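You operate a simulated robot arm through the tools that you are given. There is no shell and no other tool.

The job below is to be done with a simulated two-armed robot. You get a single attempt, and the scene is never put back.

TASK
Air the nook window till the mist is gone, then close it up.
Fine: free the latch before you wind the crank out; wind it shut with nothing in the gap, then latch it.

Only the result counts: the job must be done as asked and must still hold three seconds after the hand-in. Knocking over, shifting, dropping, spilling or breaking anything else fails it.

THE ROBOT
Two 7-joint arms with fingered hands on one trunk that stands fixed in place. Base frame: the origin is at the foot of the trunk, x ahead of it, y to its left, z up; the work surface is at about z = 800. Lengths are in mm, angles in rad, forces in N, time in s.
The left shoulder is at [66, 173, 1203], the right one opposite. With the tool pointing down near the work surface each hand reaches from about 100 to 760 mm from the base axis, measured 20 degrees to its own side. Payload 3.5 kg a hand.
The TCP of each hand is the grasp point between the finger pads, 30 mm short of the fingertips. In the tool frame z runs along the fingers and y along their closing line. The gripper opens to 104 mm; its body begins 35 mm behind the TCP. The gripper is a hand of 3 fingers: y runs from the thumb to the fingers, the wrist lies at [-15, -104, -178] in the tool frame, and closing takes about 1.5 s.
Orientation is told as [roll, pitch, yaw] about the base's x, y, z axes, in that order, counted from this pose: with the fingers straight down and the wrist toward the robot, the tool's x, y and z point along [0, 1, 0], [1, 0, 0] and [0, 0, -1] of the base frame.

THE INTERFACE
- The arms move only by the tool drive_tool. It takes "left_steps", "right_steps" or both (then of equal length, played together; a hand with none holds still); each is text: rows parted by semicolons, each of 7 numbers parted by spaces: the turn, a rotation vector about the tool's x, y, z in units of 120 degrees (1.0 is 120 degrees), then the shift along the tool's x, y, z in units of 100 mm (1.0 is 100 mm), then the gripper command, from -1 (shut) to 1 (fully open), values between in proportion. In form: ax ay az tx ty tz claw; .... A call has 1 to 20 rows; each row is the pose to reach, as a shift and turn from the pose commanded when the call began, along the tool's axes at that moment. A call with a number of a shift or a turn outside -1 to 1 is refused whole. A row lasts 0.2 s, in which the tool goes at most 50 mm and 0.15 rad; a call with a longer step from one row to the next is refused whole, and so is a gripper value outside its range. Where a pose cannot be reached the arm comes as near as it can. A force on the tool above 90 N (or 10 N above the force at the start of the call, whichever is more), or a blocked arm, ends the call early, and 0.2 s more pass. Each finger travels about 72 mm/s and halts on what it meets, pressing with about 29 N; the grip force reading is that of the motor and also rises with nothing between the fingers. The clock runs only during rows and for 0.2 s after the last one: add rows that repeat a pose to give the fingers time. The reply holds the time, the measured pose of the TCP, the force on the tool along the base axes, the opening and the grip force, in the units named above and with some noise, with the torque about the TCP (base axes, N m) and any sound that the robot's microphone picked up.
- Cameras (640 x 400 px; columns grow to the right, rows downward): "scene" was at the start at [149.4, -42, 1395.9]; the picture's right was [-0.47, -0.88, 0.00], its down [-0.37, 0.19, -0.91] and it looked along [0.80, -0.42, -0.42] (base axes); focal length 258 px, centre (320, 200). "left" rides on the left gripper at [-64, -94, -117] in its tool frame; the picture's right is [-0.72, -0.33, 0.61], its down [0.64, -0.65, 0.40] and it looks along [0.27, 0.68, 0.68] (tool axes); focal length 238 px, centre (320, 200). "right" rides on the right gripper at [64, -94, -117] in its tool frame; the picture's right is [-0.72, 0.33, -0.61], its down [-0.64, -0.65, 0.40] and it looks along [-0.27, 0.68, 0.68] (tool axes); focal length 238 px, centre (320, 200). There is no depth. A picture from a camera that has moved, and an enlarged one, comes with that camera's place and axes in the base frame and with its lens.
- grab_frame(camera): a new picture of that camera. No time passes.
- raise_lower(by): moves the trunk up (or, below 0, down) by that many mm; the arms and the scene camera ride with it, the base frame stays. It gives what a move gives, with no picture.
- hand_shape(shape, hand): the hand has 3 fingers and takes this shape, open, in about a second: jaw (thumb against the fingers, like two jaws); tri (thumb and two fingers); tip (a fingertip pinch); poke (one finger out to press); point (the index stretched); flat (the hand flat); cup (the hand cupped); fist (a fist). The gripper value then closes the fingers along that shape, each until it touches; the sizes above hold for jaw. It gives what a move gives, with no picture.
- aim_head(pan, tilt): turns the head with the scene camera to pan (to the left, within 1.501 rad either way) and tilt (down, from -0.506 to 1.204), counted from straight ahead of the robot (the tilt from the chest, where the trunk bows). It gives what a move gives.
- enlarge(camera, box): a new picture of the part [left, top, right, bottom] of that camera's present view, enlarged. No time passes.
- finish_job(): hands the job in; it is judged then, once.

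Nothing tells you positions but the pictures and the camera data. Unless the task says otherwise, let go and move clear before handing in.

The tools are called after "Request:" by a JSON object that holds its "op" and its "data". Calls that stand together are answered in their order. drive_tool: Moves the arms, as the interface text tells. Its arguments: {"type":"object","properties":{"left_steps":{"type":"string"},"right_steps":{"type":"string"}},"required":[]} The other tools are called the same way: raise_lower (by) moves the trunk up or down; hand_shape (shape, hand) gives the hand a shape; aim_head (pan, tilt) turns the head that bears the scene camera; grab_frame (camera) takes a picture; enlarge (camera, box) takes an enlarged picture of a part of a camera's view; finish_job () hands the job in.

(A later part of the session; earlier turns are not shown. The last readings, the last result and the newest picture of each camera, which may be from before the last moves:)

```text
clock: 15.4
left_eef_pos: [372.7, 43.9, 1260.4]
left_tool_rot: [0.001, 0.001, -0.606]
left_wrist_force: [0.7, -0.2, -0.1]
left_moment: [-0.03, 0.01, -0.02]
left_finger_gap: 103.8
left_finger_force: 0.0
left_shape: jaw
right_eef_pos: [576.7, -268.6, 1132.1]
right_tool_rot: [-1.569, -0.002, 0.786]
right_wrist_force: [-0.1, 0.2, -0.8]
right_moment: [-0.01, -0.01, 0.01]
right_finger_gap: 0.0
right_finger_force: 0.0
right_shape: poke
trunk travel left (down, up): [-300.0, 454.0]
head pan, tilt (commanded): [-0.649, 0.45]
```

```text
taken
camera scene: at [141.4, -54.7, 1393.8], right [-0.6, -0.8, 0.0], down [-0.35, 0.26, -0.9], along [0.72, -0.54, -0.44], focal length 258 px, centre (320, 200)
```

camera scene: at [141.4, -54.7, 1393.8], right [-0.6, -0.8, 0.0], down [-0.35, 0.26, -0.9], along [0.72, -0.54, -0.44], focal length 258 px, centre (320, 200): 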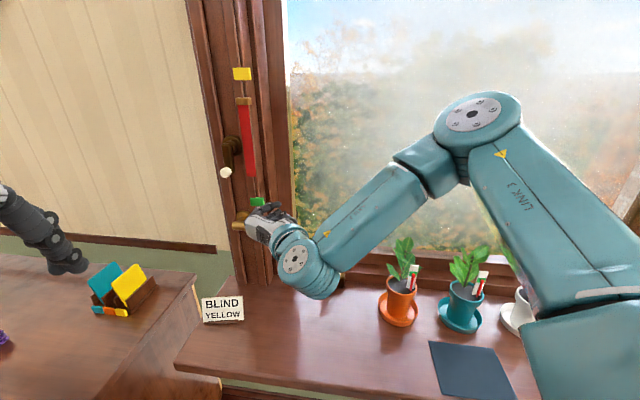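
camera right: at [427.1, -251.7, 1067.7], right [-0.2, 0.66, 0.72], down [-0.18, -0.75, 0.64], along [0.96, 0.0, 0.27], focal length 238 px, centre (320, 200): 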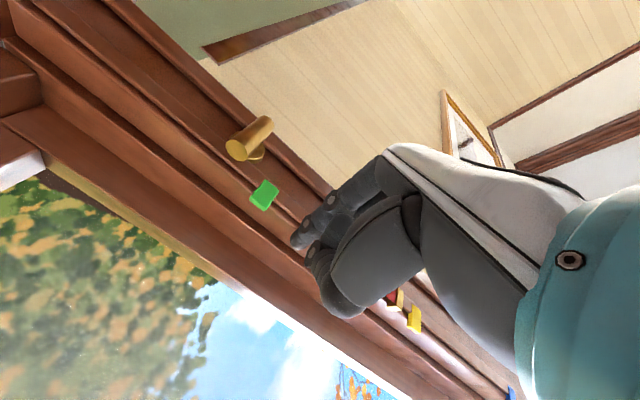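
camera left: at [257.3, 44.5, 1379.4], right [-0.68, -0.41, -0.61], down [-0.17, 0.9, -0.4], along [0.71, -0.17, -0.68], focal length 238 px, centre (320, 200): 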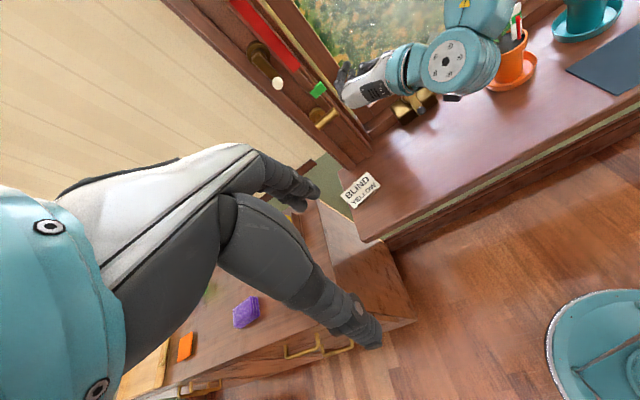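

The fingertip is just right of the lever and below the green marker's level will be needed, so I shift left and down to sit just above the lever's free end, still short of it.

Request:
{"op": "drive_tool", "data": {"right_steps": "0 0 0 0.19 0.2 0 -1; 0 0 0 0.38 0.4 0 -1; 0 0 0 0.56 0.6 0 -1; 0 0 0 0.56 0.79 0 -1; 0 0 0 0.56 0.79 0 -1"}}

Request:
{"op": "grab_frame", "data": {"camera": "right"}}

Request:
{"op": "enlarge", "data": {"camera": "right", "box": [220, 100, 400, 280]}}

Request:
{"op": "enlarge", "data": {"camera": "left", "box": [280, 50, 420, 140]}}

Request:
{"op": "enlarge", "data": {"camera": "scene", "box": [200, 160, 340, 300]}}

```text
clock: 16.6
left_eef_pos: [371.3, 45.3, 1262.2]
left_tool_rot: [-0.001, 0.0, -0.606]
left_wrist_force: [-1.2, -0.2, 0.4]
left_moment: [0.03, -0.02, -0.01]
left_finger_gap: 103.5
left_finger_force: 0.1
left_shape: jaw
right_eef_pos: [624.6, -229.1, 1089.5]
right_tool_rot: [-1.57, -0.001, 0.786]
right_wrist_force: [0.8, 0.3, 0.1]
right_moment: [0.01, -0.02, 0.0]
right_finger_gap: 0.1
right_finger_force: 0.0
right_shape: poke
right hand out of reach, approached as far as the arm can: row 3, 4, 5
trunk travel left (down, up): [-300.0, 454.0]
head pan, tilt (commanded): [-0.649, 0.45]
```

```text
taken
camera right: at [473.6, -212.4, 1025.6], right [-0.2, 0.66, 0.72], down [-0.17, -0.75, 0.64], along [0.96, 0.0, 0.27], focal length 238 px, centre (320, 200)
```

right: 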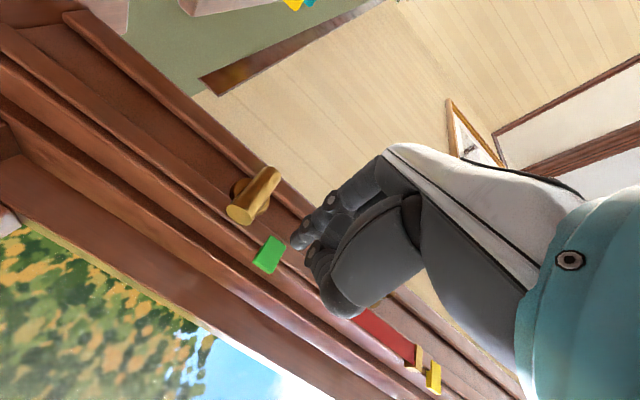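

```text
2.22 times, centred on (310, 190) of right
camera zoom: at [473.6, -212.4, 1025.6], right [-0.2, 0.66, 0.72], down [-0.17, -0.75, 0.64], along [0.96, 0.0, 0.27], focal length 530 px, centre (342, 222)
```

zoom: 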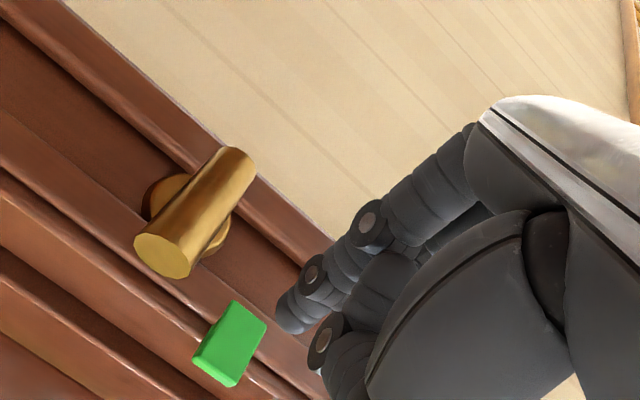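

```text
4.44 times, centred on (350, 95) of left
camera zoom: at [257.0, 44.6, 1379.5], right [-0.68, -0.41, -0.61], down [-0.17, 0.9, -0.4], along [0.71, -0.17, -0.68], focal length 1059 px, centre (187, 667)
```

zoom: 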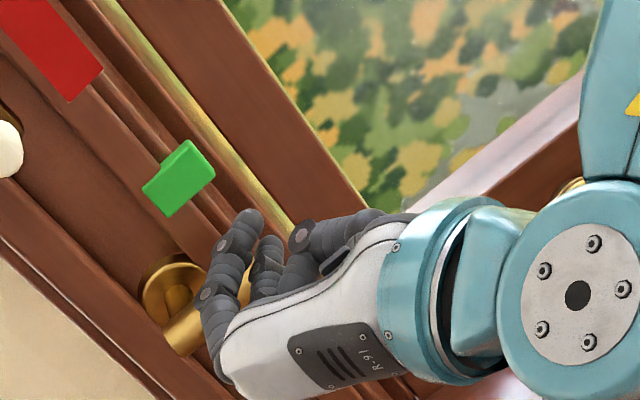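

```text
2.86 times, centred on (270, 230) of scene
camera zoom: at [141.1, -54.5, 1393.9], right [-0.6, -0.8, 0.0], down [-0.35, 0.26, -0.9], along [0.72, -0.54, -0.44], focal length 738 px, centre (463, 114)
```

zoom: 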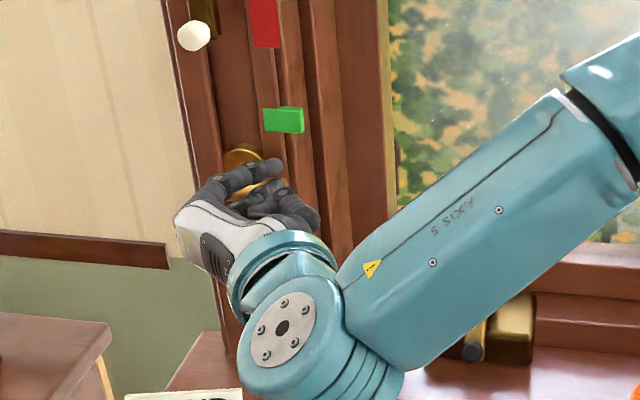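

The fingertip is at about (655,-252,1086), just right of and above the lever, but the arm can't go lower in this posture. I'll lift and shift right a little in free space, then lower the trunk 150 mm so the latch lies in a comfortable range.

Request:
{"op": "drive_tool", "data": {"right_steps": "0 0 0 -0.2 -0.1 -0.05 -1; 0 0 0 -0.45 -0.2 -0.1 -1; 0 0 0 -0.7 -0.3 -0.1 -1; 0 0 0 -0.9 -0.3 -0.1 -1"}}

Request:
{"op": "raise_lower", "data": {"by": -150}}

Request:
{"op": "grab_frame", "data": {"camera": "scene"}}

Request:
{"op": "grab_frame", "data": {"camera": "right"}}

```text
clock: 17.6
left_eef_pos: [371.5, 46.0, 1261.7]
left_tool_rot: [0.0, 0.0, -0.605]
left_wrist_force: [-0.1, -0.2, -0.7]
left_moment: [0.03, 0.01, 0.02]
left_finger_gap: 103.8
left_finger_force: 0.2
left_shape: jaw
right_eef_pos: [594.7, -242.2, 1178.9]
right_tool_rot: [-1.571, -0.001, 0.786]
right_wrist_force: [0.2, -0.4, 0.1]
right_moment: [0.01, 0.0, -0.02]
right_finger_gap: 0.0
right_finger_force: 0.0
right_shape: poke
trunk travel left (down, up): [-300.0, 454.0]
head pan, tilt (commanded): [-0.649, 0.45]
```

```text
clock: 19.4
left_eef_pos: [369.2, 45.6, 1113.4]
left_tool_rot: [0.0, 0.001, -0.604]
left_wrist_force: [0.3, -0.1, 0.8]
left_moment: [0.04, -0.04, 0.01]
left_finger_gap: 103.7
left_finger_force: 0.1
left_shape: jaw
right_eef_pos: [595.0, -242.4, 1030.3]
right_tool_rot: [-1.571, -0.001, 0.787]
right_wrist_force: [-0.6, -0.7, -0.8]
right_moment: [-0.03, 0.0, 0.0]
right_finger_gap: 0.0
right_finger_force: 0.0
right_shape: poke
trunk travel left (down, up): [-150.0, 604.0]
head pan, tilt (commanded): [-0.649, 0.45]
```

```text
taken
camera scene: at [210.1, -54.4, 1239.4], right [-0.6, -0.8, 0.0], down [-0.35, 0.26, -0.9], along [0.72, -0.54, -0.43], focal length 258 px, centre (320, 200)
```

scene: 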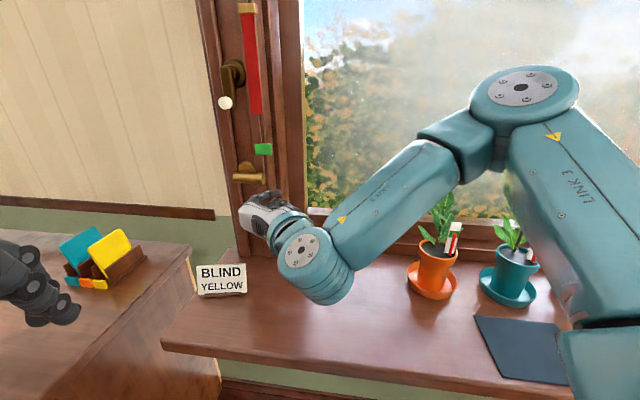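

```text
taken
camera right: at [445.1, -227.0, 965.8], right [-0.2, 0.66, 0.72], down [-0.18, -0.75, 0.64], along [0.96, 0.0, 0.27], focal length 238 px, centre (320, 200)
```

right: 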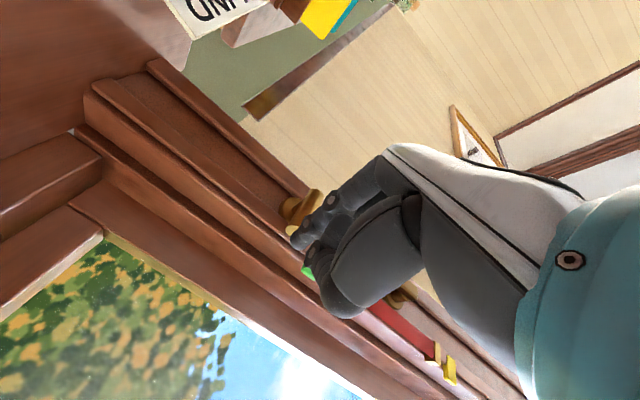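

The trunk is down and the hand is at (595,-242,1030), right of the lever. Now I'll move up and left so the fingertip hovers just above the lever's free end.

Request:
{"op": "drive_tool", "data": {"right_steps": "0 0 0 -0.23 0 0 -1; 0 0 0 -0.46 0.1 0 -1; 0 0 0 -0.46 0.3 0 -1; 0 0 0 -0.46 0.5 0 -1; 0 0 0 -0.46 0.5 0 -1"}}

Request:
{"op": "enlarge", "data": {"camera": "right", "box": [220, 100, 400, 280]}}

Request:
{"op": "enlarge", "data": {"camera": "scene", "box": [200, 130, 340, 240]}}

Request:
{"op": "grab_frame", "data": {"camera": "left"}}

```text
clock: 20.6
left_eef_pos: [370.3, 44.6, 1113.0]
left_tool_rot: [-0.001, 0.001, -0.605]
left_wrist_force: [-0.2, 0.0, 0.8]
left_moment: [-0.02, -0.02, 0.0]
left_finger_gap: 103.7
left_finger_force: 0.0
left_shape: jaw
right_eef_pos: [630.0, -208.6, 1077.3]
right_tool_rot: [-1.571, 0.0, 0.786]
right_wrist_force: [0.7, -0.6, -0.4]
right_moment: [-0.02, 0.02, -0.04]
right_finger_gap: 0.0
right_finger_force: 0.0
right_shape: poke
trunk travel left (down, up): [-150.0, 604.0]
head pan, tilt (commanded): [-0.649, 0.45]
```

```text
2.22 times, centred on (310, 190) of right
camera zoom: at [480.9, -192.2, 1011.9], right [-0.2, 0.66, 0.72], down [-0.18, -0.75, 0.64], along [0.96, 0.0, 0.27], focal length 530 px, centre (342, 222)
```

zoom: 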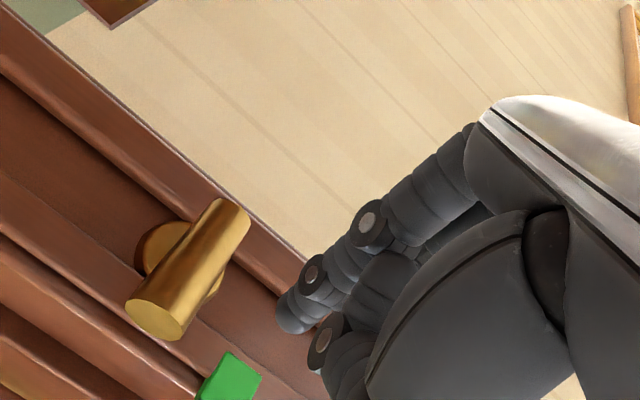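

```text
3.64 times, centred on (270, 185) of scene
camera zoom: at [210.6, -54.2, 1239.2], right [-0.6, -0.8, 0.0], down [-0.35, 0.26, -0.9], along [0.72, -0.54, -0.43], focal length 940 px, centre (502, 254)
```

zoom: 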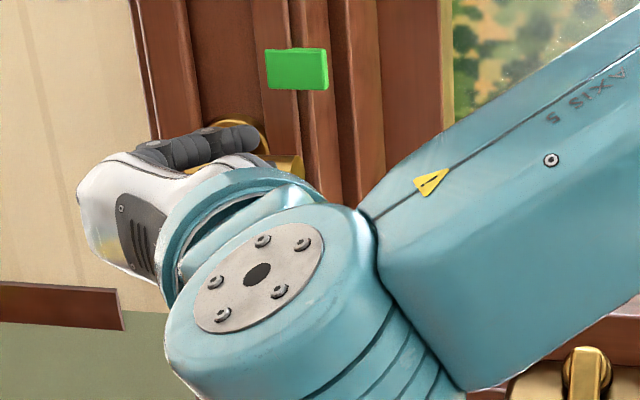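

```text
taken
camera left: at [255.4, 45.2, 1231.2], right [-0.68, -0.41, -0.61], down [-0.17, 0.9, -0.4], along [0.71, -0.17, -0.68], focal length 238 px, centre (320, 200)
```

left: 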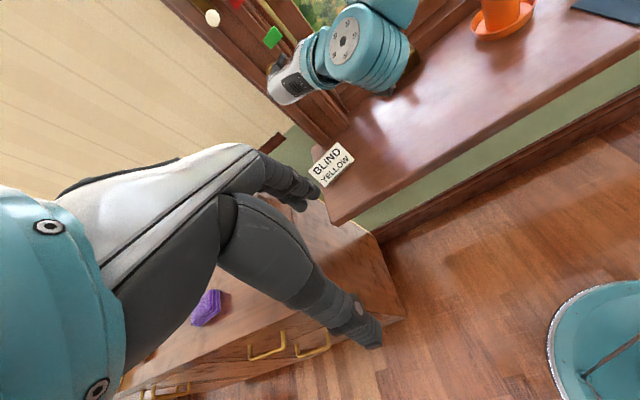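

The fingertip sits about 30 mm above the lever and 30 mm short of it, and the green marker is well behind at o≈715. I'll advance the finger over the lever.

Request:
{"op": "drive_tool", "data": {"right_steps": "0 0 0 0 0 0.14 -1; 0 0 0 0 0 0.28 -1; 0 0 0 0 0 0.42 -1; 0 0 0 0 0 0.42 -1"}}

Request:
{"op": "enlarge", "data": {"camera": "right", "box": [180, 100, 380, 300]}}

Request:
{"op": "enlarge", "data": {"camera": "scene", "box": [210, 130, 310, 210]}}

```text
clock: 21.6
left_eef_pos: [371.2, 44.0, 1113.1]
left_tool_rot: [0.0, -0.001, -0.605]
left_wrist_force: [-0.3, 1.3, 0.0]
left_moment: [-0.01, -0.01, 0.04]
left_finger_gap: 103.9
left_finger_force: 0.0
left_shape: jaw
right_eef_pos: [661.8, -238.3, 1075.8]
right_tool_rot: [-1.571, -0.002, 0.785]
right_wrist_force: [-0.2, 0.0, -0.3]
right_moment: [-0.01, -0.02, -0.01]
right_finger_gap: 0.1
right_finger_force: 0.0
right_shape: poke
trunk travel left (down, up): [-150.0, 604.0]
head pan, tilt (commanded): [-0.649, 0.45]
```

```text
2.00 times, centred on (280, 200) of right
camera zoom: at [511.1, -222.8, 1011.8], right [-0.2, 0.66, 0.72], down [-0.18, -0.75, 0.64], along [0.96, 0.0, 0.27], focal length 477 px, centre (400, 200)
```

zoom: 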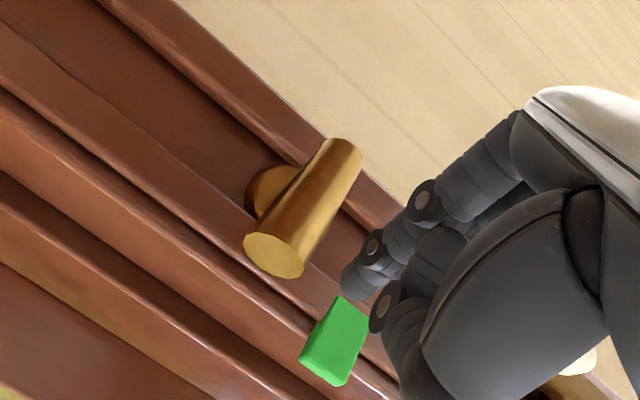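

```text
5.00 times, centred on (260, 170) of scene
camera zoom: at [210.7, -54.5, 1239.1], right [-0.6, -0.8, 0.0], down [-0.35, 0.26, -0.9], along [0.72, -0.54, -0.44], focal length 1292 px, centre (620, 350)
```

zoom: 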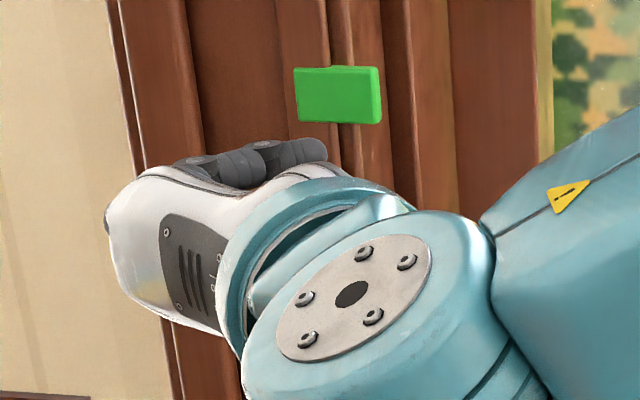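

The finger is over the lever's free end with about 12 mm to contact. I'll press gently downward a short way and see whether the lever gives.

Request:
{"op": "drive_tool", "data": {"right_steps": "0 0 0 0.06 0 0 -1; 0 0 0 0.11 -0.01 0 -1; 0 0 0 0.16 -0.02 0 -1; 0 0 0 0.2 -0.03 0 -1; 0 0 0 0.25 -0.04 0 -1"}}

Request:
{"op": "enlarge", "data": {"camera": "right", "box": [180, 100, 380, 300]}}

```text
clock: 22.8
left_eef_pos: [371.6, 45.2, 1112.7]
left_tool_rot: [0.0, -0.002, -0.606]
left_wrist_force: [0.5, 0.3, 0.3]
left_moment: [0.02, -0.01, -0.01]
left_finger_gap: 103.5
left_finger_force: 0.0
left_shape: jaw
right_eef_pos: [658.6, -240.7, 1051.8]
right_tool_rot: [-1.571, 0.0, 0.785]
right_wrist_force: [0.5, 0.7, 0.6]
right_moment: [0.01, 0.02, 0.0]
right_finger_gap: 0.1
right_finger_force: 0.0
right_shape: poke
trunk travel left (down, up): [-150.0, 604.0]
head pan, tilt (commanded): [-0.649, 0.45]
```

```text
2.00 times, centred on (280, 200) of right
camera zoom: at [508.1, -224.7, 986.2], right [-0.2, 0.66, 0.72], down [-0.18, -0.75, 0.64], along [0.96, 0.0, 0.27], focal length 477 px, centre (400, 200)
```

zoom: 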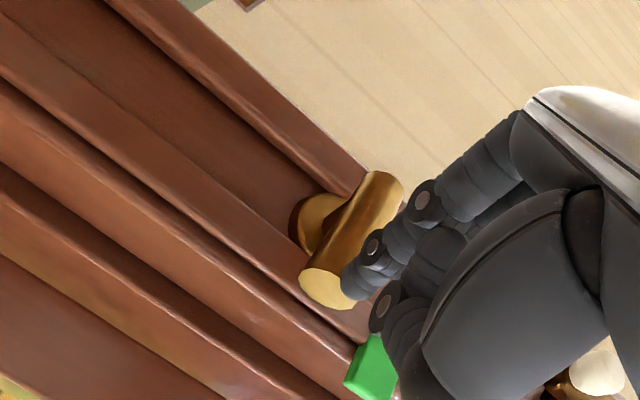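

No force yet and the lever hasn't moved, so the finger may be just short of the lever. I'll look closer.

Request:
{"op": "enlarge", "data": {"camera": "right", "box": [260, 170, 340, 260]}}

Request:
{"op": "enlarge", "data": {"camera": "scene", "box": [215, 130, 285, 190]}}

Request:
{"op": "enlarge", "data": {"camera": "left", "box": [250, 20, 330, 90]}}

```text
4.44 times, centred on (300, 215) of right
camera zoom: at [508.1, -224.7, 986.2], right [-0.2, 0.66, 0.72], down [-0.18, -0.75, 0.64], along [0.96, 0.0, 0.27], focal length 1059 px, centre (409, 133)
```

zoom: 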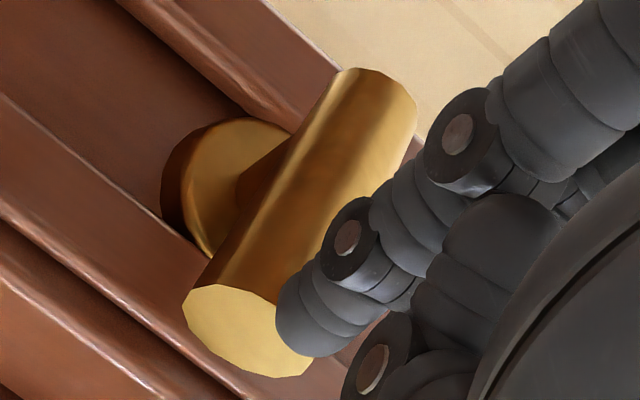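

```text
6.67 times, centred on (250, 160) of scene
camera zoom: at [210.8, -54.5, 1239.1], right [-0.6, -0.8, 0.0], down [-0.35, 0.26, -0.9], along [0.72, -0.54, -0.44], focal length 1722 px, centre (787, 467)
```

zoom: 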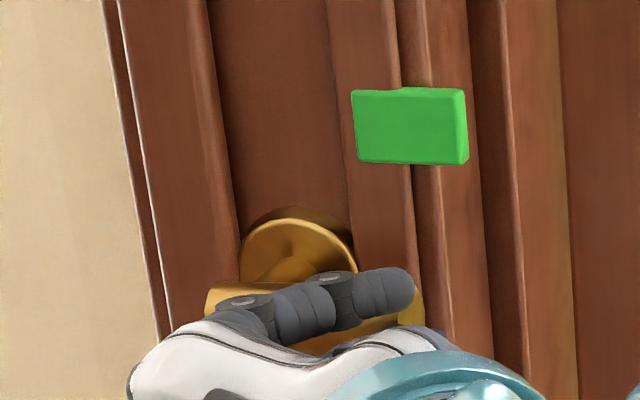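

```text
5.71 times, centred on (290, 55) of left
camera zoom: at [255.6, 45.0, 1231.1], right [-0.68, -0.41, -0.61], down [-0.17, 0.9, -0.4], along [0.71, -0.17, -0.68], focal length 1362 px, centre (491, 1029)
```

zoom: 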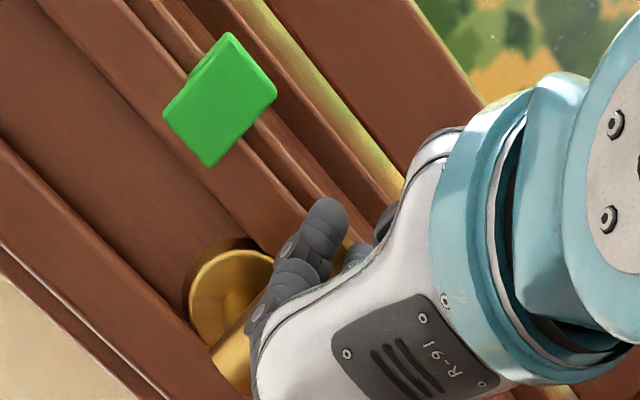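

The extended finger turns out to sit lower in the hand than I thought (the visible upper finger is a curled one), so it is in front of the lever rather than above it. I'll back off, raise, and re-advance with the corrected fingertip offset.

Request:
{"op": "drive_tool", "data": {"right_steps": "0 0 0 0 0 -0.15 -1; 0 0 0 -0.17 0.05 -0.15 -1; 0 0 0 -0.34 0.115 -0.15 -1; 0 0 0 -0.34 0.115 0 -1; 0 0 0 -0.34 0.115 0.14 -1; 0 0 0 -0.34 0.115 0.14 -1"}}

Request:
{"op": "enlarge", "data": {"camera": "right", "box": [240, 150, 340, 260]}}

Request:
{"op": "enlarge", "data": {"camera": "scene", "box": [215, 130, 285, 190]}}

```text
clock: 24.2
left_eef_pos: [371.4, 44.8, 1112.8]
left_tool_rot: [0.0, -0.002, -0.606]
left_wrist_force: [0.1, -0.6, 0.4]
left_moment: [-0.03, 0.03, 0.0]
left_finger_gap: 103.9
left_finger_force: 0.1
left_shape: jaw
right_eef_pos: [676.1, -242.0, 1084.3]
right_tool_rot: [-1.572, 0.001, 0.786]
right_wrist_force: [0.9, 0.6, 0.4]
right_moment: [0.04, 0.0, 0.02]
right_finger_gap: 0.0
right_finger_force: 0.0
right_shape: poke
trunk travel left (down, up): [-150.0, 604.0]
head pan, tilt (commanded): [-0.649, 0.45]
```

```text
3.64 times, centred on (290, 205) of right
camera zoom: at [526.0, -225.7, 1020.3], right [-0.2, 0.66, 0.72], down [-0.18, -0.75, 0.64], along [0.96, 0.0, 0.27], focal length 867 px, centre (429, 182)
```

zoom: 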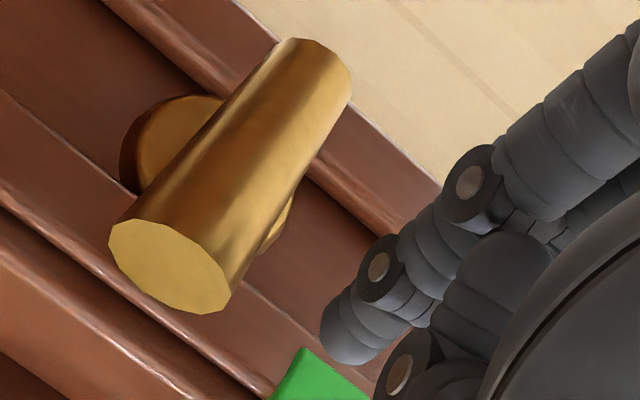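

```text
6.67 times, centred on (250, 160) of scene
camera zoom: at [210.8, -54.4, 1239.1], right [-0.6, -0.8, 0.0], down [-0.35, 0.26, -0.9], along [0.72, -0.54, -0.44], focal length 1722 px, centre (787, 467)
```

zoom: 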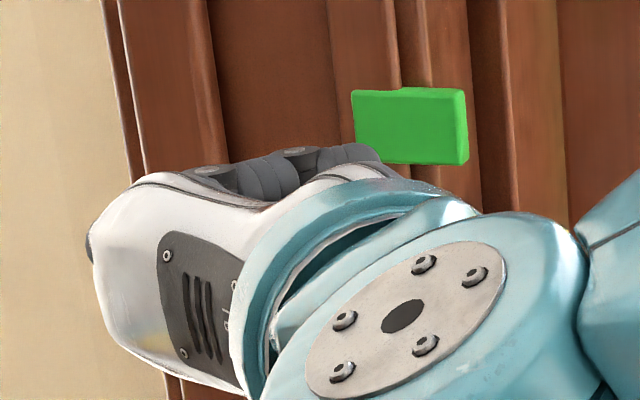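

The extended finger is now about 32 mm above the lever axis and overlapping it in depth. I'll press down gently again.

Request:
{"op": "drive_tool", "data": {"right_steps": "0 0 0 0.06 0 0 -1; 0 0 0 0.12 0 0 -1; 0 0 0 0.17 -0.02 0 -1; 0 0 0 0.22 -0.04 0 -1; 0 0 0 0.26 -0.05 0 -1"}}

Request:
{"op": "enlarge", "data": {"camera": "right", "box": [240, 150, 340, 260]}}

```text
clock: 25.4
left_eef_pos: [368.5, 46.1, 1114.4]
left_tool_rot: [-0.001, -0.004, -0.607]
left_wrist_force: [0.3, -0.1, -0.1]
left_moment: [0.0, -0.01, 0.01]
left_finger_gap: 103.8
left_finger_force: 0.1
left_shape: jaw
right_eef_pos: [671.2, -243.0, 1064.1]
right_tool_rot: [-1.581, -0.006, 0.787]
right_wrist_force: [2.7, 3.0, 17.8]
right_moment: [-0.31, -0.42, 0.11]
right_finger_gap: 0.0
right_finger_force: 0.0
right_shape: poke
trunk travel left (down, up): [-150.0, 604.0]
head pan, tilt (commanded): [-0.649, 0.45]
```

```text
3.64 times, centred on (290, 205) of right
camera zoom: at [521.8, -227.8, 997.3], right [-0.21, 0.67, 0.72], down [-0.18, -0.75, 0.64], along [0.96, 0.01, 0.28], focal length 867 px, centre (429, 182)
```

zoom: 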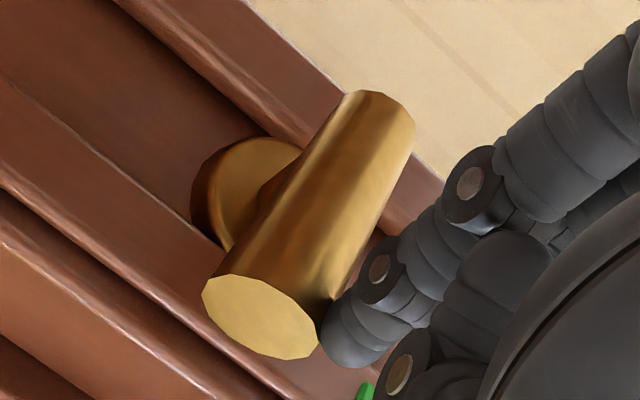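

The finger meets the lever with about 18 N and the lever doesn't give downward. I'll lift off, go around in front to the underside, and test the upward direction with a light push.

Request:
{"op": "drive_tool", "data": {"right_steps": "0 0 0 -0.12 0 0 -1; 0 0 0 -0.25 0 0 -1; 0 0 0 -0.25 0 -0.25 -1; 0 0 0 -0.25 0 -0.5 -1; 0 0 0 0 0.03 -0.5 -1; 0 0 0 0.25 0.05 -0.5 -1; 0 0 0 0.4 0.05 -0.5 -1; 0 0 0 0.4 0.05 -0.25 -1; 0 0 0 0.4 0.05 0 -1; 0 0 0 0.4 0.05 0 -1"}}

Request:
{"op": "enlarge", "data": {"camera": "right", "box": [240, 150, 400, 300]}}

Request:
{"op": "enlarge", "data": {"camera": "scene", "box": [215, 130, 285, 190]}}

```text
clock: 27.6
left_eef_pos: [370.9, 45.8, 1113.2]
left_tool_rot: [0.001, 0.0, -0.606]
left_wrist_force: [0.4, 0.8, 1.3]
left_moment: [0.01, 0.0, -0.01]
left_finger_gap: 103.5
left_finger_force: 0.1
left_shape: jaw
right_eef_pos: [674.3, -242.7, 1018.8]
right_tool_rot: [-1.571, 0.0, 0.785]
right_wrist_force: [-3.5, 1.0, -2.0]
right_moment: [0.06, 0.02, -0.04]
right_finger_gap: 0.1
right_finger_force: 0.0
right_shape: poke
trunk travel left (down, up): [-150.0, 604.0]
head pan, tilt (commanded): [-0.649, 0.45]
```

```text
2.67 times, centred on (320, 225) of right
camera zoom: at [525.8, -225.9, 954.2], right [-0.2, 0.66, 0.72], down [-0.17, -0.75, 0.64], along [0.96, 0.0, 0.27], focal length 636 px, centre (320, 133)
```

zoom: 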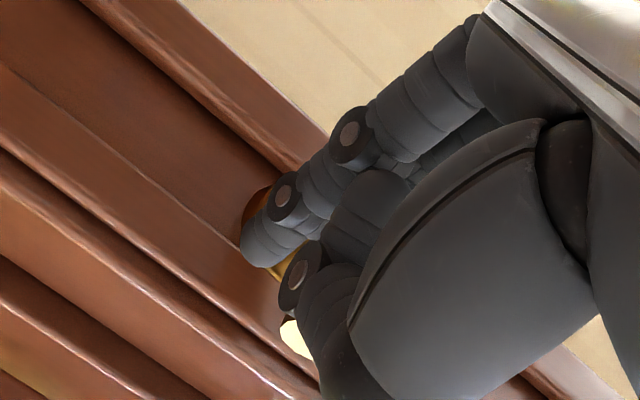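

```text
6.67 times, centred on (250, 160) of scene
camera zoom: at [210.7, -54.3, 1239.1], right [-0.6, -0.8, 0.0], down [-0.35, 0.26, -0.9], along [0.72, -0.54, -0.44], focal length 1722 px, centre (787, 467)
```

zoom: 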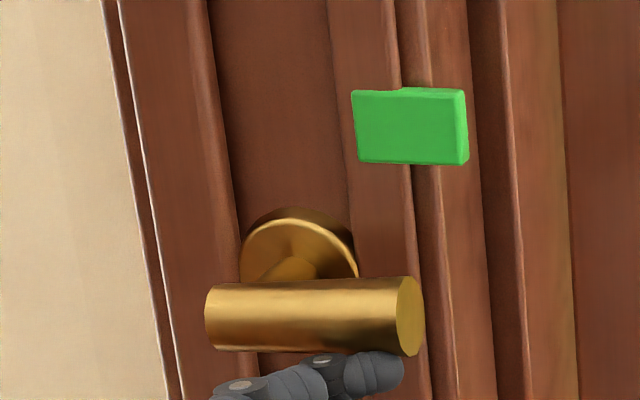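

The finger is now below the lever, with a slight touch on the front. I'll back off a few millimetres and push up gently.

Request:
{"op": "drive_tool", "data": {"right_steps": "0 0 0 0 0 -0.06 -1; 0 0 0 -0.07 0 -0.06 -1; 0 0 0 -0.13 0 -0.06 -1; 0 0 0 -0.18 -0.02 -0.06 -1; 0 0 0 -0.23 -0.04 -0.06 -1; 0 0 0 -0.27 -0.05 -0.06 -1"}}

Request:
{"op": "enlarge", "data": {"camera": "scene", "box": [215, 130, 285, 190]}}

Request:
{"op": "enlarge", "data": {"camera": "right", "box": [240, 150, 400, 300]}}

```text
clock: 29.0
left_eef_pos: [371.4, 45.5, 1113.0]
left_tool_rot: [-0.001, 0.0, -0.604]
left_wrist_force: [0.4, 0.3, 0.4]
left_moment: [0.0, 0.0, 0.02]
left_finger_gap: 103.8
left_finger_force: 0.1
left_shape: jaw
right_eef_pos: [667.8, -241.2, 1046.0]
right_tool_rot: [-1.572, -0.001, 0.785]
right_wrist_force: [-0.5, -0.4, -1.7]
right_moment: [0.0, -0.02, 0.01]
right_finger_gap: 0.1
right_finger_force: 0.1
right_shape: poke
trunk travel left (down, up): [-150.0, 604.0]
head pan, tilt (commanded): [-0.649, 0.45]
```

```text
6.67 times, centred on (250, 160) of scene
camera zoom: at [210.7, -54.4, 1239.1], right [-0.6, -0.8, 0.0], down [-0.35, 0.26, -0.9], along [0.72, -0.54, -0.44], focal length 1722 px, centre (787, 467)
```

zoom: 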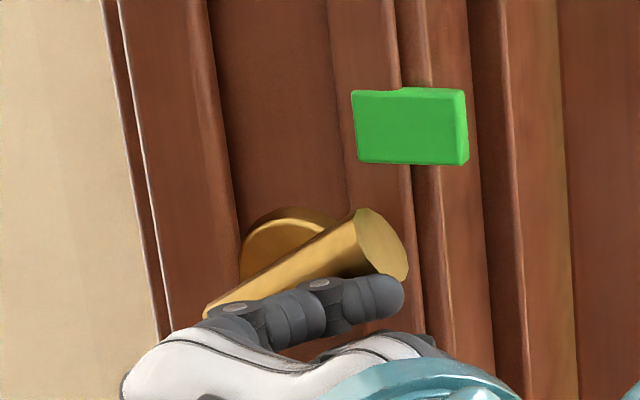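

```text
2.67 times, centred on (320, 225) of right
camera zoom: at [517.6, -225.1, 981.5], right [-0.2, 0.66, 0.72], down [-0.18, -0.75, 0.64], along [0.96, 0.0, 0.27], focal length 636 px, centre (320, 133)
```

zoom: 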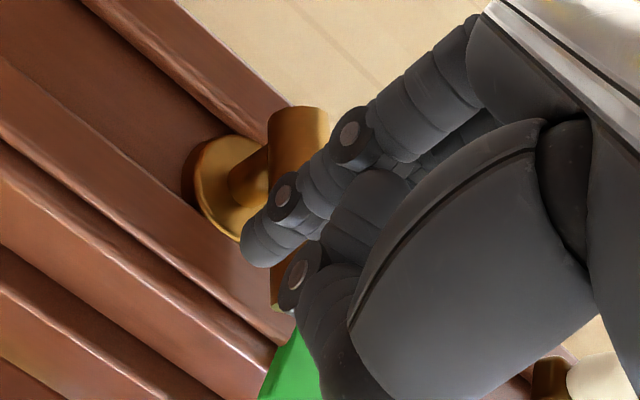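

The lever swings up freely (about 30° now, under 2 N), so up is the freeing direction. I'll follow the arc upward to vertical.

Request:
{"op": "drive_tool", "data": {"right_steps": "0 0 0 -0.075 0 0 -1; 0 0 0 -0.152 0.01 0 -1; 0 0 0 -0.22 0.035 0 -1; 0 0 0 -0.29 0.065 0 -1; 0 0 0 -0.34 0.1 0 -1; 0 0 0 -0.38 0.137 0 -1; 0 0 0 -0.415 0.18 0 -1; 0 0 0 -0.44 0.215 0 -1"}}

Request:
{"op": "enlarge", "data": {"camera": "scene", "box": [215, 130, 285, 190]}}

Request:
{"op": "enlarge", "data": {"camera": "right", "box": [200, 100, 400, 300]}}

```text
clock: 30.8
left_eef_pos: [371.3, 46.4, 1112.2]
left_tool_rot: [-0.001, -0.001, -0.607]
left_wrist_force: [0.0, -0.8, -0.1]
left_moment: [-0.01, 0.01, 0.01]
left_finger_gap: 103.5
left_finger_force: 0.1
left_shape: jaw
right_eef_pos: [682.6, -225.1, 1090.0]
right_tool_rot: [-1.571, -0.001, 0.788]
right_wrist_force: [-0.6, 0.0, 0.6]
right_moment: [0.02, 0.0, -0.02]
right_finger_gap: 0.0
right_finger_force: 0.1
right_shape: poke
trunk travel left (down, up): [-150.0, 604.0]
head pan, tilt (commanded): [-0.649, 0.45]
```

```text
6.67 times, centred on (250, 160) of scene
camera zoom: at [210.7, -54.5, 1239.1], right [-0.6, -0.8, 0.0], down [-0.35, 0.26, -0.9], along [0.72, -0.54, -0.44], focal length 1722 px, centre (787, 467)
```

zoom: 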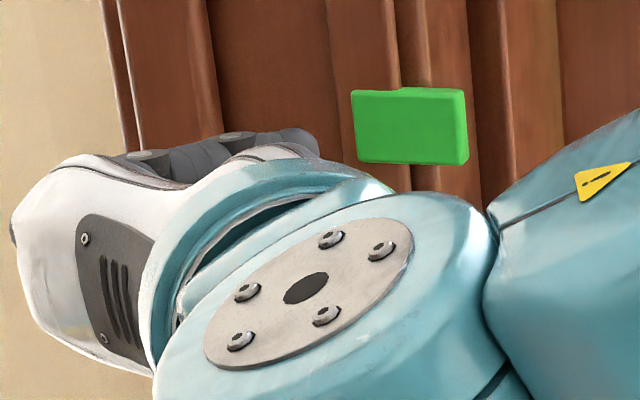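

```text
2.00 times, centred on (300, 200) of right
camera zoom: at [533.2, -209.9, 1025.6], right [-0.2, 0.66, 0.72], down [-0.18, -0.75, 0.64], along [0.96, 0.0, 0.27], focal length 477 px, centre (360, 200)
```

zoom: 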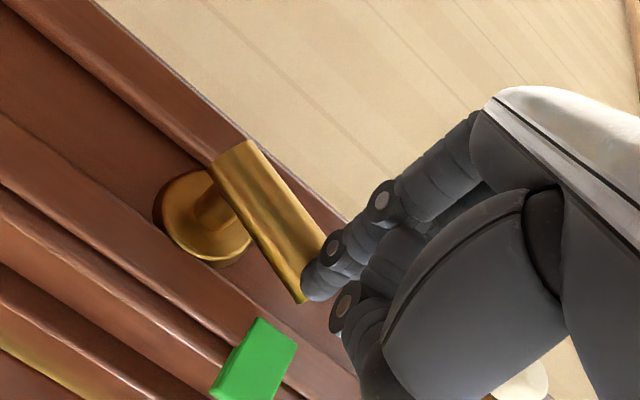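

The lever is up at roughly 70°. I'll nudge it on toward vertical.

Request:
{"op": "drive_tool", "data": {"right_steps": "0 0 0 -0.02 0.05 0 -1; 0 0 0 -0.03 0.1 0 -1; 0 0 0 -0.03 0.15 0 -1; 0 0 0 -0.03 0.2 0 -1"}}

Request:
{"op": "enlarge", "data": {"camera": "right", "box": [200, 100, 400, 300]}}

```text
clock: 31.8
left_eef_pos: [370.1, 44.6, 1113.8]
left_tool_rot: [0.001, -0.001, -0.605]
left_wrist_force: [0.4, -0.1, 0.4]
left_moment: [0.04, 0.01, 0.0]
left_finger_gap: 103.5
left_finger_force: 0.1
left_shape: jaw
right_eef_pos: [695.9, -211.0, 1094.1]
right_tool_rot: [-1.57, 0.0, 0.783]
right_wrist_force: [-9.9, 0.3, -1.7]
right_moment: [0.02, 0.09, -0.18]
right_finger_gap: 0.0
right_finger_force: 0.0
right_shape: poke
trunk travel left (down, up): [-150.0, 604.0]
head pan, tilt (commanded): [-0.649, 0.45]
```

```text
2.00 times, centred on (300, 200) of right
camera zoom: at [546.1, -195.2, 1029.4], right [-0.2, 0.66, 0.72], down [-0.18, -0.75, 0.64], along [0.96, 0.0, 0.27], focal length 477 px, centre (360, 200)
```

zoom: 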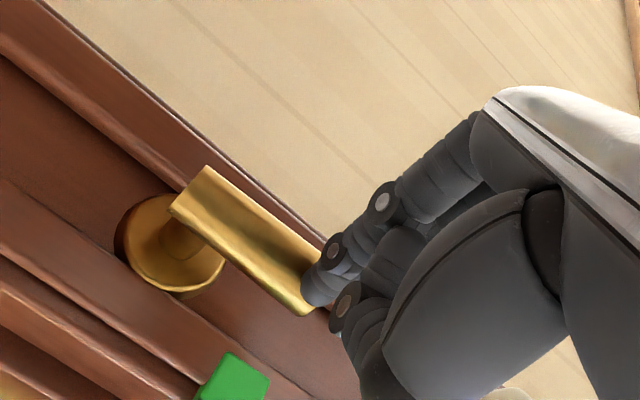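

The lever is vertical now and meets its stop (about 10 N), so the latch should be free. I'll back the finger off to the right and out, then check.

Request:
{"op": "drive_tool", "data": {"right_steps": "0 0 0 0 -0.15 0 -1; 0 0 0 0 -0.3 0 -1; 0 0 0 0 -0.3 -0.3 -1; 0 0 0 0 -0.3 -0.6 -1; 0 0 0 0 -0.6 -0.9 -1; 0 0 0 0 -0.9 -0.9 -1; 0 0 0 0 -1 -0.9 -1"}}

Request:
{"op": "grab_frame", "data": {"camera": "right"}}

Request:
{"op": "grab_frame", "data": {"camera": "scene"}}

Request:
{"op": "enlarge", "data": {"camera": "right", "box": [130, 100, 300, 260]}}

```text
clock: 33.4
left_eef_pos: [370.4, 45.0, 1112.1]
left_tool_rot: [0.0, 0.0, -0.605]
left_wrist_force: [0.1, 0.4, -0.1]
left_moment: [0.01, 0.0, 0.05]
left_finger_gap: 103.8
left_finger_force: 0.0
left_shape: jaw
right_eef_pos: [561.6, -219.4, 1093.3]
right_tool_rot: [-1.57, -0.001, 0.786]
right_wrist_force: [-0.1, 0.2, -0.4]
right_moment: [0.0, 0.0, 0.01]
right_finger_gap: 0.1
right_finger_force: 0.2
right_shape: poke
trunk travel left (down, up): [-150.0, 604.0]
head pan, tilt (commanded): [-0.649, 0.45]
```

```text
taken
camera right: at [411.9, -203.4, 1028.4], right [-0.2, 0.66, 0.72], down [-0.18, -0.75, 0.64], along [0.96, 0.0, 0.27], focal length 238 px, centre (320, 200)
```

right: 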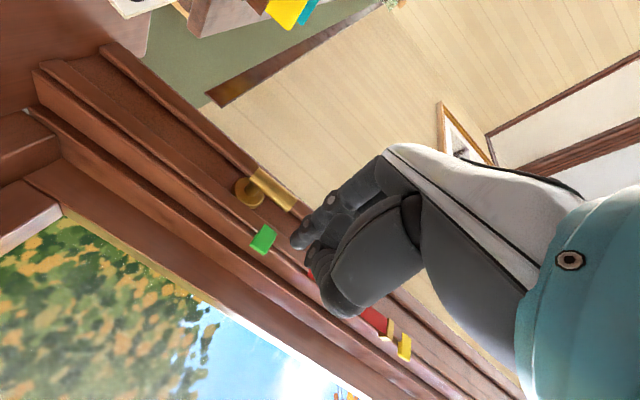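

```text
taken
camera scene: at [210.7, -54.6, 1239.1], right [-0.6, -0.8, 0.0], down [-0.35, 0.26, -0.9], along [0.72, -0.54, -0.44], focal length 258 px, centre (320, 200)
```

scene: 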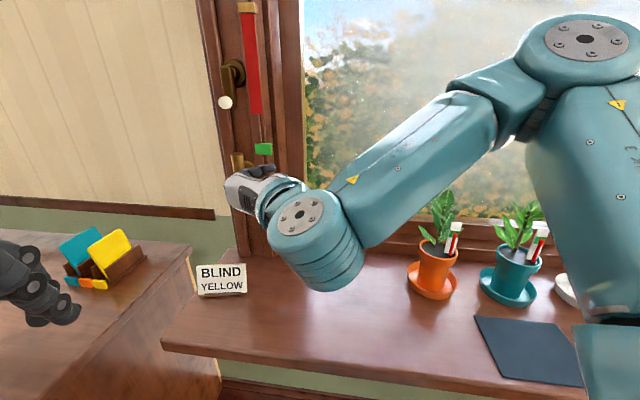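

```text
2.50 times, centred on (215, 180) of right
camera zoom: at [411.9, -203.4, 1028.4], right [-0.2, 0.66, 0.72], down [-0.18, -0.75, 0.64], along [0.96, 0.0, 0.27], focal length 596 px, centre (582, 250)
```

zoom: 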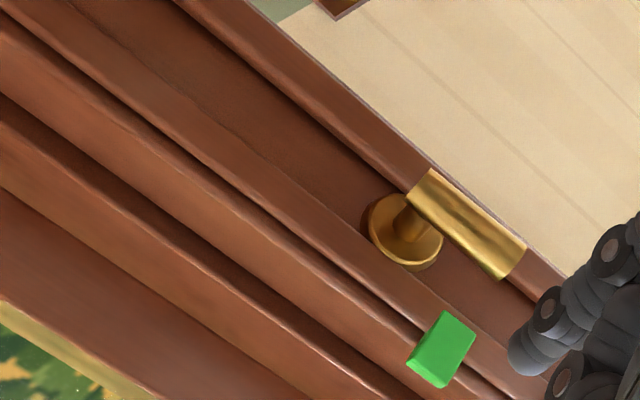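

The latch lever stands vertical and the hand is clear. For the crank I want a longer free finger, so I'll try the "point" shape here in free space and look at it.

Request:
{"op": "hand_shape", "data": {"hand": "right", "shape": "point"}}

Request:
{"op": "grab_frame", "data": {"camera": "right"}}

Request:
{"op": "enlarge", "data": {"camera": "scene", "box": [205, 140, 305, 220]}}

Request:
{"op": "grab_frame", "data": {"camera": "left"}}

```text
clock: 34.3
left_eef_pos: [371.6, 44.4, 1112.6]
left_tool_rot: [0.0, 0.001, -0.604]
left_wrist_force: [0.2, -0.7, 0.3]
left_moment: [-0.01, 0.04, -0.01]
left_finger_gap: 103.7
left_finger_force: 0.1
left_shape: jaw
right_eef_pos: [563.4, -219.5, 1091.4]
right_tool_rot: [-1.57, 0.001, 0.784]
right_wrist_force: [-0.3, -0.3, -0.9]
right_moment: [0.01, -0.03, -0.02]
right_finger_gap: 0.0
right_finger_force: 0.0
right_shape: point
trunk travel left (down, up): [-150.0, 604.0]
head pan, tilt (commanded): [-0.649, 0.45]
```

```text
taken
camera right: at [412.3, -203.0, 1028.5], right [-0.2, 0.66, 0.72], down [-0.18, -0.75, 0.64], along [0.96, 0.0, 0.27], focal length 238 px, centre (320, 200)
```

right: 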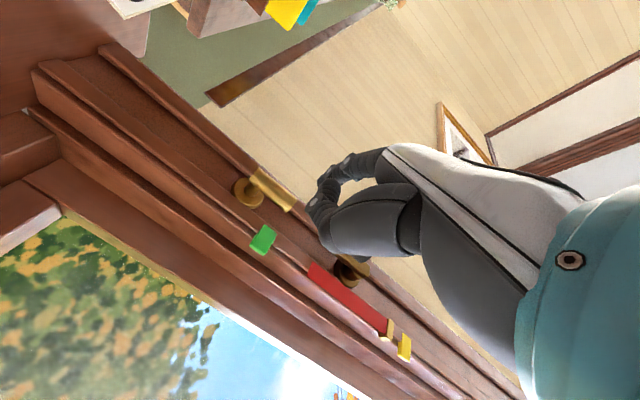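

```text
5.00 times, centred on (255, 180) of scene
camera zoom: at [210.8, -54.4, 1239.1], right [-0.6, -0.8, 0.0], down [-0.35, 0.26, -0.9], along [0.72, -0.54, -0.44], focal length 1292 px, centre (645, 300)
```

zoom: 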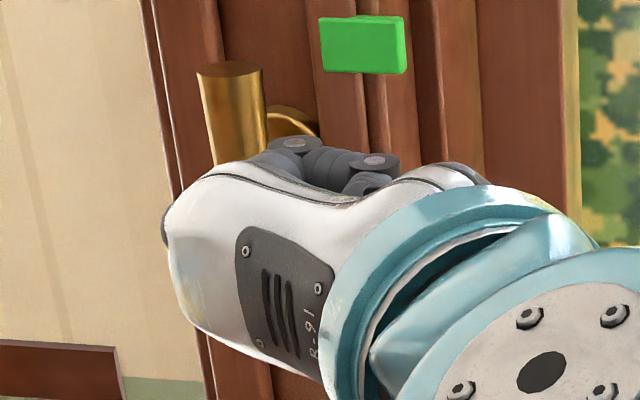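

```text
taken
camera left: at [255.6, 45.0, 1231.1], right [-0.68, -0.41, -0.61], down [-0.17, 0.9, -0.4], along [0.71, -0.17, -0.68], focal length 238 px, centre (320, 200)
```

left: 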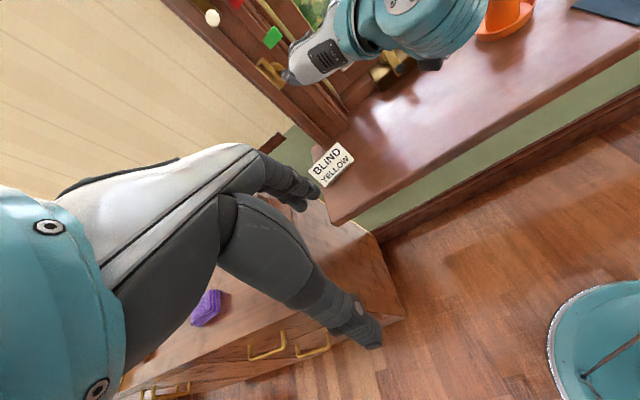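

I'd like to see the stretched finger in this shape more clearly.

Request:
{"op": "enlarge", "data": {"camera": "left", "box": [240, 20, 400, 120]}}

Request:
{"op": "enlarge", "data": {"camera": "right", "box": [280, 120, 440, 280]}}

```text
4.00 times, centred on (320, 70) of left
camera zoom: at [255.6, 45.0, 1231.1], right [-0.68, -0.41, -0.61], down [-0.17, 0.9, -0.4], along [0.71, -0.17, -0.68], focal length 953 px, centre (320, 720)
```

zoom: 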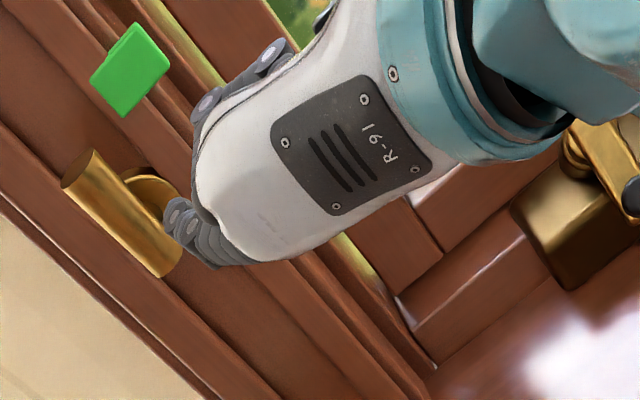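

```text
2.50 times, centred on (360, 200) of right
camera zoom: at [412.3, -203.0, 1028.5], right [-0.2, 0.66, 0.72], down [-0.18, -0.75, 0.64], along [0.96, 0.0, 0.27], focal length 596 px, centre (220, 200)
```

zoom: 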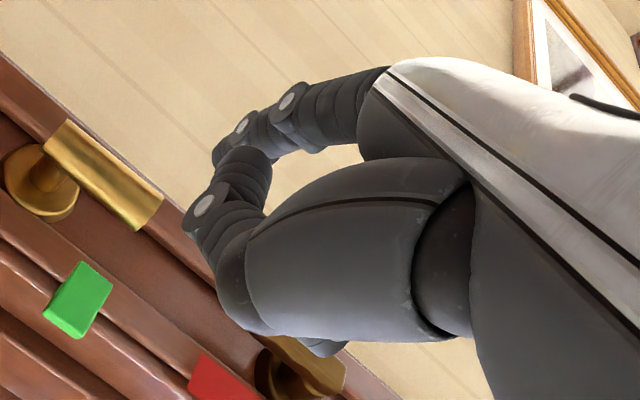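

The "point" shape doesn't stick out usefully, so I'll return to "poke". Then I'll tilt the finger 41° downward to line up with the crank axis and begin moving toward the crank, keeping away from the orange plant.

Request:
{"op": "hand_shape", "data": {"hand": "right", "shape": "poke"}}

Request:
{"op": "drive_tool", "data": {"right_steps": "0 0.057 0 0.05 -0.15 0 -1; 0 0.114 0 0.1 -0.3 0 -1; 0 0.171 0 0.15 -0.5 0 -1; 0 0.228 0 0.2 -0.7 0 -1; 0 0.285 0 0.25 -0.85 0 -1; 0 0.342 0 0.3 -1 0 -1; 0 0.342 0 0.3 -1 0 -1"}}

Request:
{"op": "grab_frame", "data": {"camera": "scene"}}

Request:
{"op": "grab_frame", "data": {"camera": "right"}}

```text
clock: 35.2
left_eef_pos: [369.9, 45.3, 1112.9]
left_tool_rot: [-0.001, 0.001, -0.604]
left_wrist_force: [0.1, -0.4, -0.4]
left_moment: [0.02, 0.0, 0.0]
left_finger_gap: 103.5
left_finger_force: 0.1
left_shape: jaw
right_eef_pos: [561.7, -219.9, 1093.0]
right_tool_rot: [-1.571, 0.0, 0.786]
right_wrist_force: [0.3, -0.2, 0.4]
right_moment: [-0.01, -0.05, 0.01]
right_finger_gap: 0.0
right_finger_force: 0.0
right_shape: poke
trunk travel left (down, up): [-150.0, 604.0]
head pan, tilt (commanded): [-0.649, 0.45]
```

```text
clock: 36.8
left_eef_pos: [370.6, 44.3, 1112.9]
left_tool_rot: [0.001, 0.001, -0.605]
left_wrist_force: [-0.1, -0.2, -0.2]
left_moment: [-0.04, 0.0, -0.01]
left_finger_gap: 103.4
left_finger_force: 0.1
left_shape: jaw
right_eef_pos: [492.0, -291.3, 1062.9]
right_tool_rot: [-0.853, 0.001, 0.784]
right_wrist_force: [-0.7, 0.1, 0.5]
right_moment: [0.03, -0.01, 0.03]
right_finger_gap: 0.0
right_finger_force: 0.0
right_shape: poke
trunk travel left (down, up): [-150.0, 604.0]
head pan, tilt (commanded): [-0.649, 0.45]
```

```text
taken
camera scene: at [210.8, -54.4, 1239.1], right [-0.6, -0.8, 0.0], down [-0.35, 0.26, -0.9], along [0.72, -0.54, -0.44], focal length 258 px, centre (320, 200)
```

scene: 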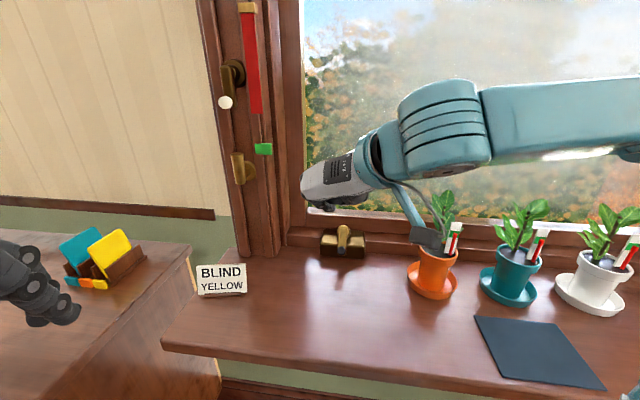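

```text
taken
camera right: at [332.4, -265.1, 1090.8], right [0.24, 0.22, 0.95], down [0.05, -0.97, 0.22], along [0.97, 0.0, -0.24], focal length 238 px, centre (320, 200)
```

right: 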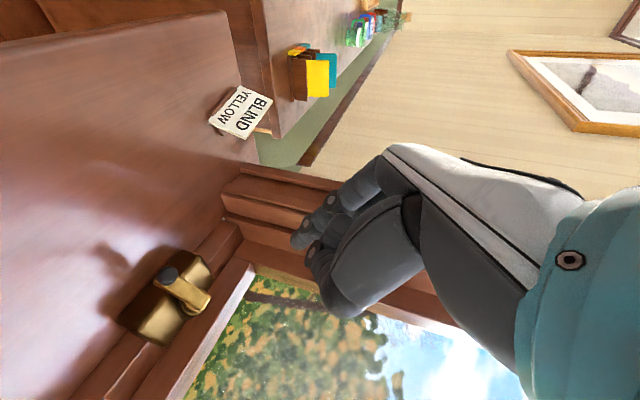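

The tool is tilted toward the crank axis with the arm coming from the right above the plants. I'll roll it 45° so the wrist stays farther from the orange plant, and come closer in free space.

Request:
{"op": "drive_tool", "data": {"right_steps": "0 0 0.0625 0.05 -0.04 0.1 -1; 0 0 0.125 0.09 -0.08 0.2 -1; 0 0 0.1875 0.14 -0.13 0.3 -1; 0 0 0.25 0.18 -0.17 0.4 -1; 0 0 0.3125 0.23 -0.21 0.5 -1; 0 0 0.375 0.27 -0.25 0.6 -1; 0 0 0.375 0.27 -0.25 0.6 -1"}}

Request:
{"op": "grab_frame", "data": {"camera": "scene"}}

Request:
{"op": "grab_frame", "data": {"camera": "right"}}

```text
clock: 38.4
left_eef_pos: [370.4, 44.9, 1113.0]
left_tool_rot: [0.001, 0.0, -0.606]
left_wrist_force: [-0.6, 0.0, 0.0]
left_moment: [0.01, 0.04, 0.0]
left_finger_gap: 103.6
left_finger_force: 0.0
left_shape: jaw
right_eef_pos: [536.0, -331.4, 1010.1]
right_tool_rot: [-0.682, -0.564, 0.202]
right_wrist_force: [0.3, -0.3, -1.0]
right_moment: [0.0, 0.01, 0.03]
right_finger_gap: 0.0
right_finger_force: 0.0
right_shape: poke
right hand out of reach, approached as far as the arm can: row 2, 3, 4, 5, 6, 7
trunk travel left (down, up): [-150.0, 604.0]
head pan, tilt (commanded): [-0.649, 0.45]
```

```text
taken
camera scene: at [210.7, -54.4, 1239.1], right [-0.6, -0.8, 0.0], down [-0.35, 0.26, -0.9], along [0.72, -0.54, -0.44], focal length 258 px, centre (320, 200)
```

scene: 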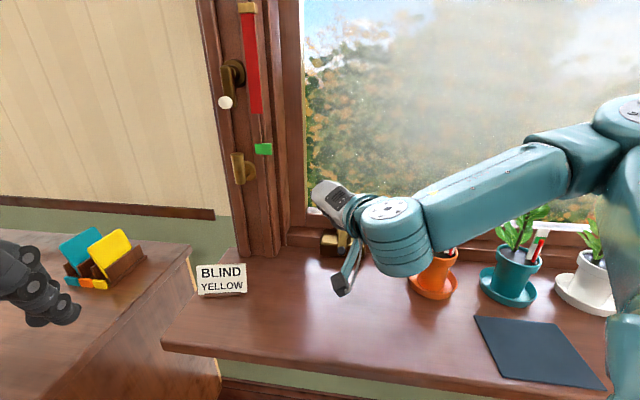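

```text
taken
camera right: at [406.2, -232.8, 1000.8], right [-0.18, -0.21, 0.96], down [-0.44, -0.86, -0.27], along [0.88, -0.47, 0.06], focal length 238 px, centre (320, 200)
```

right: 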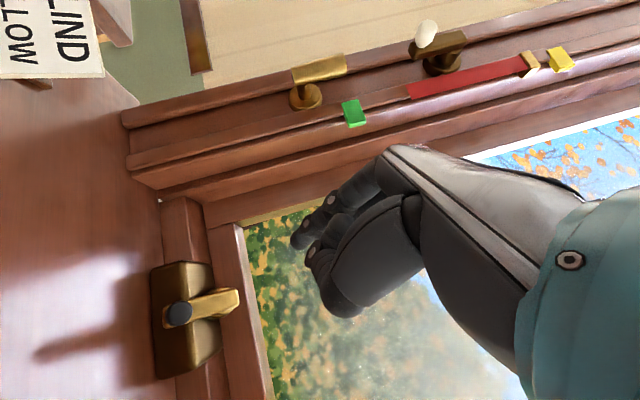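

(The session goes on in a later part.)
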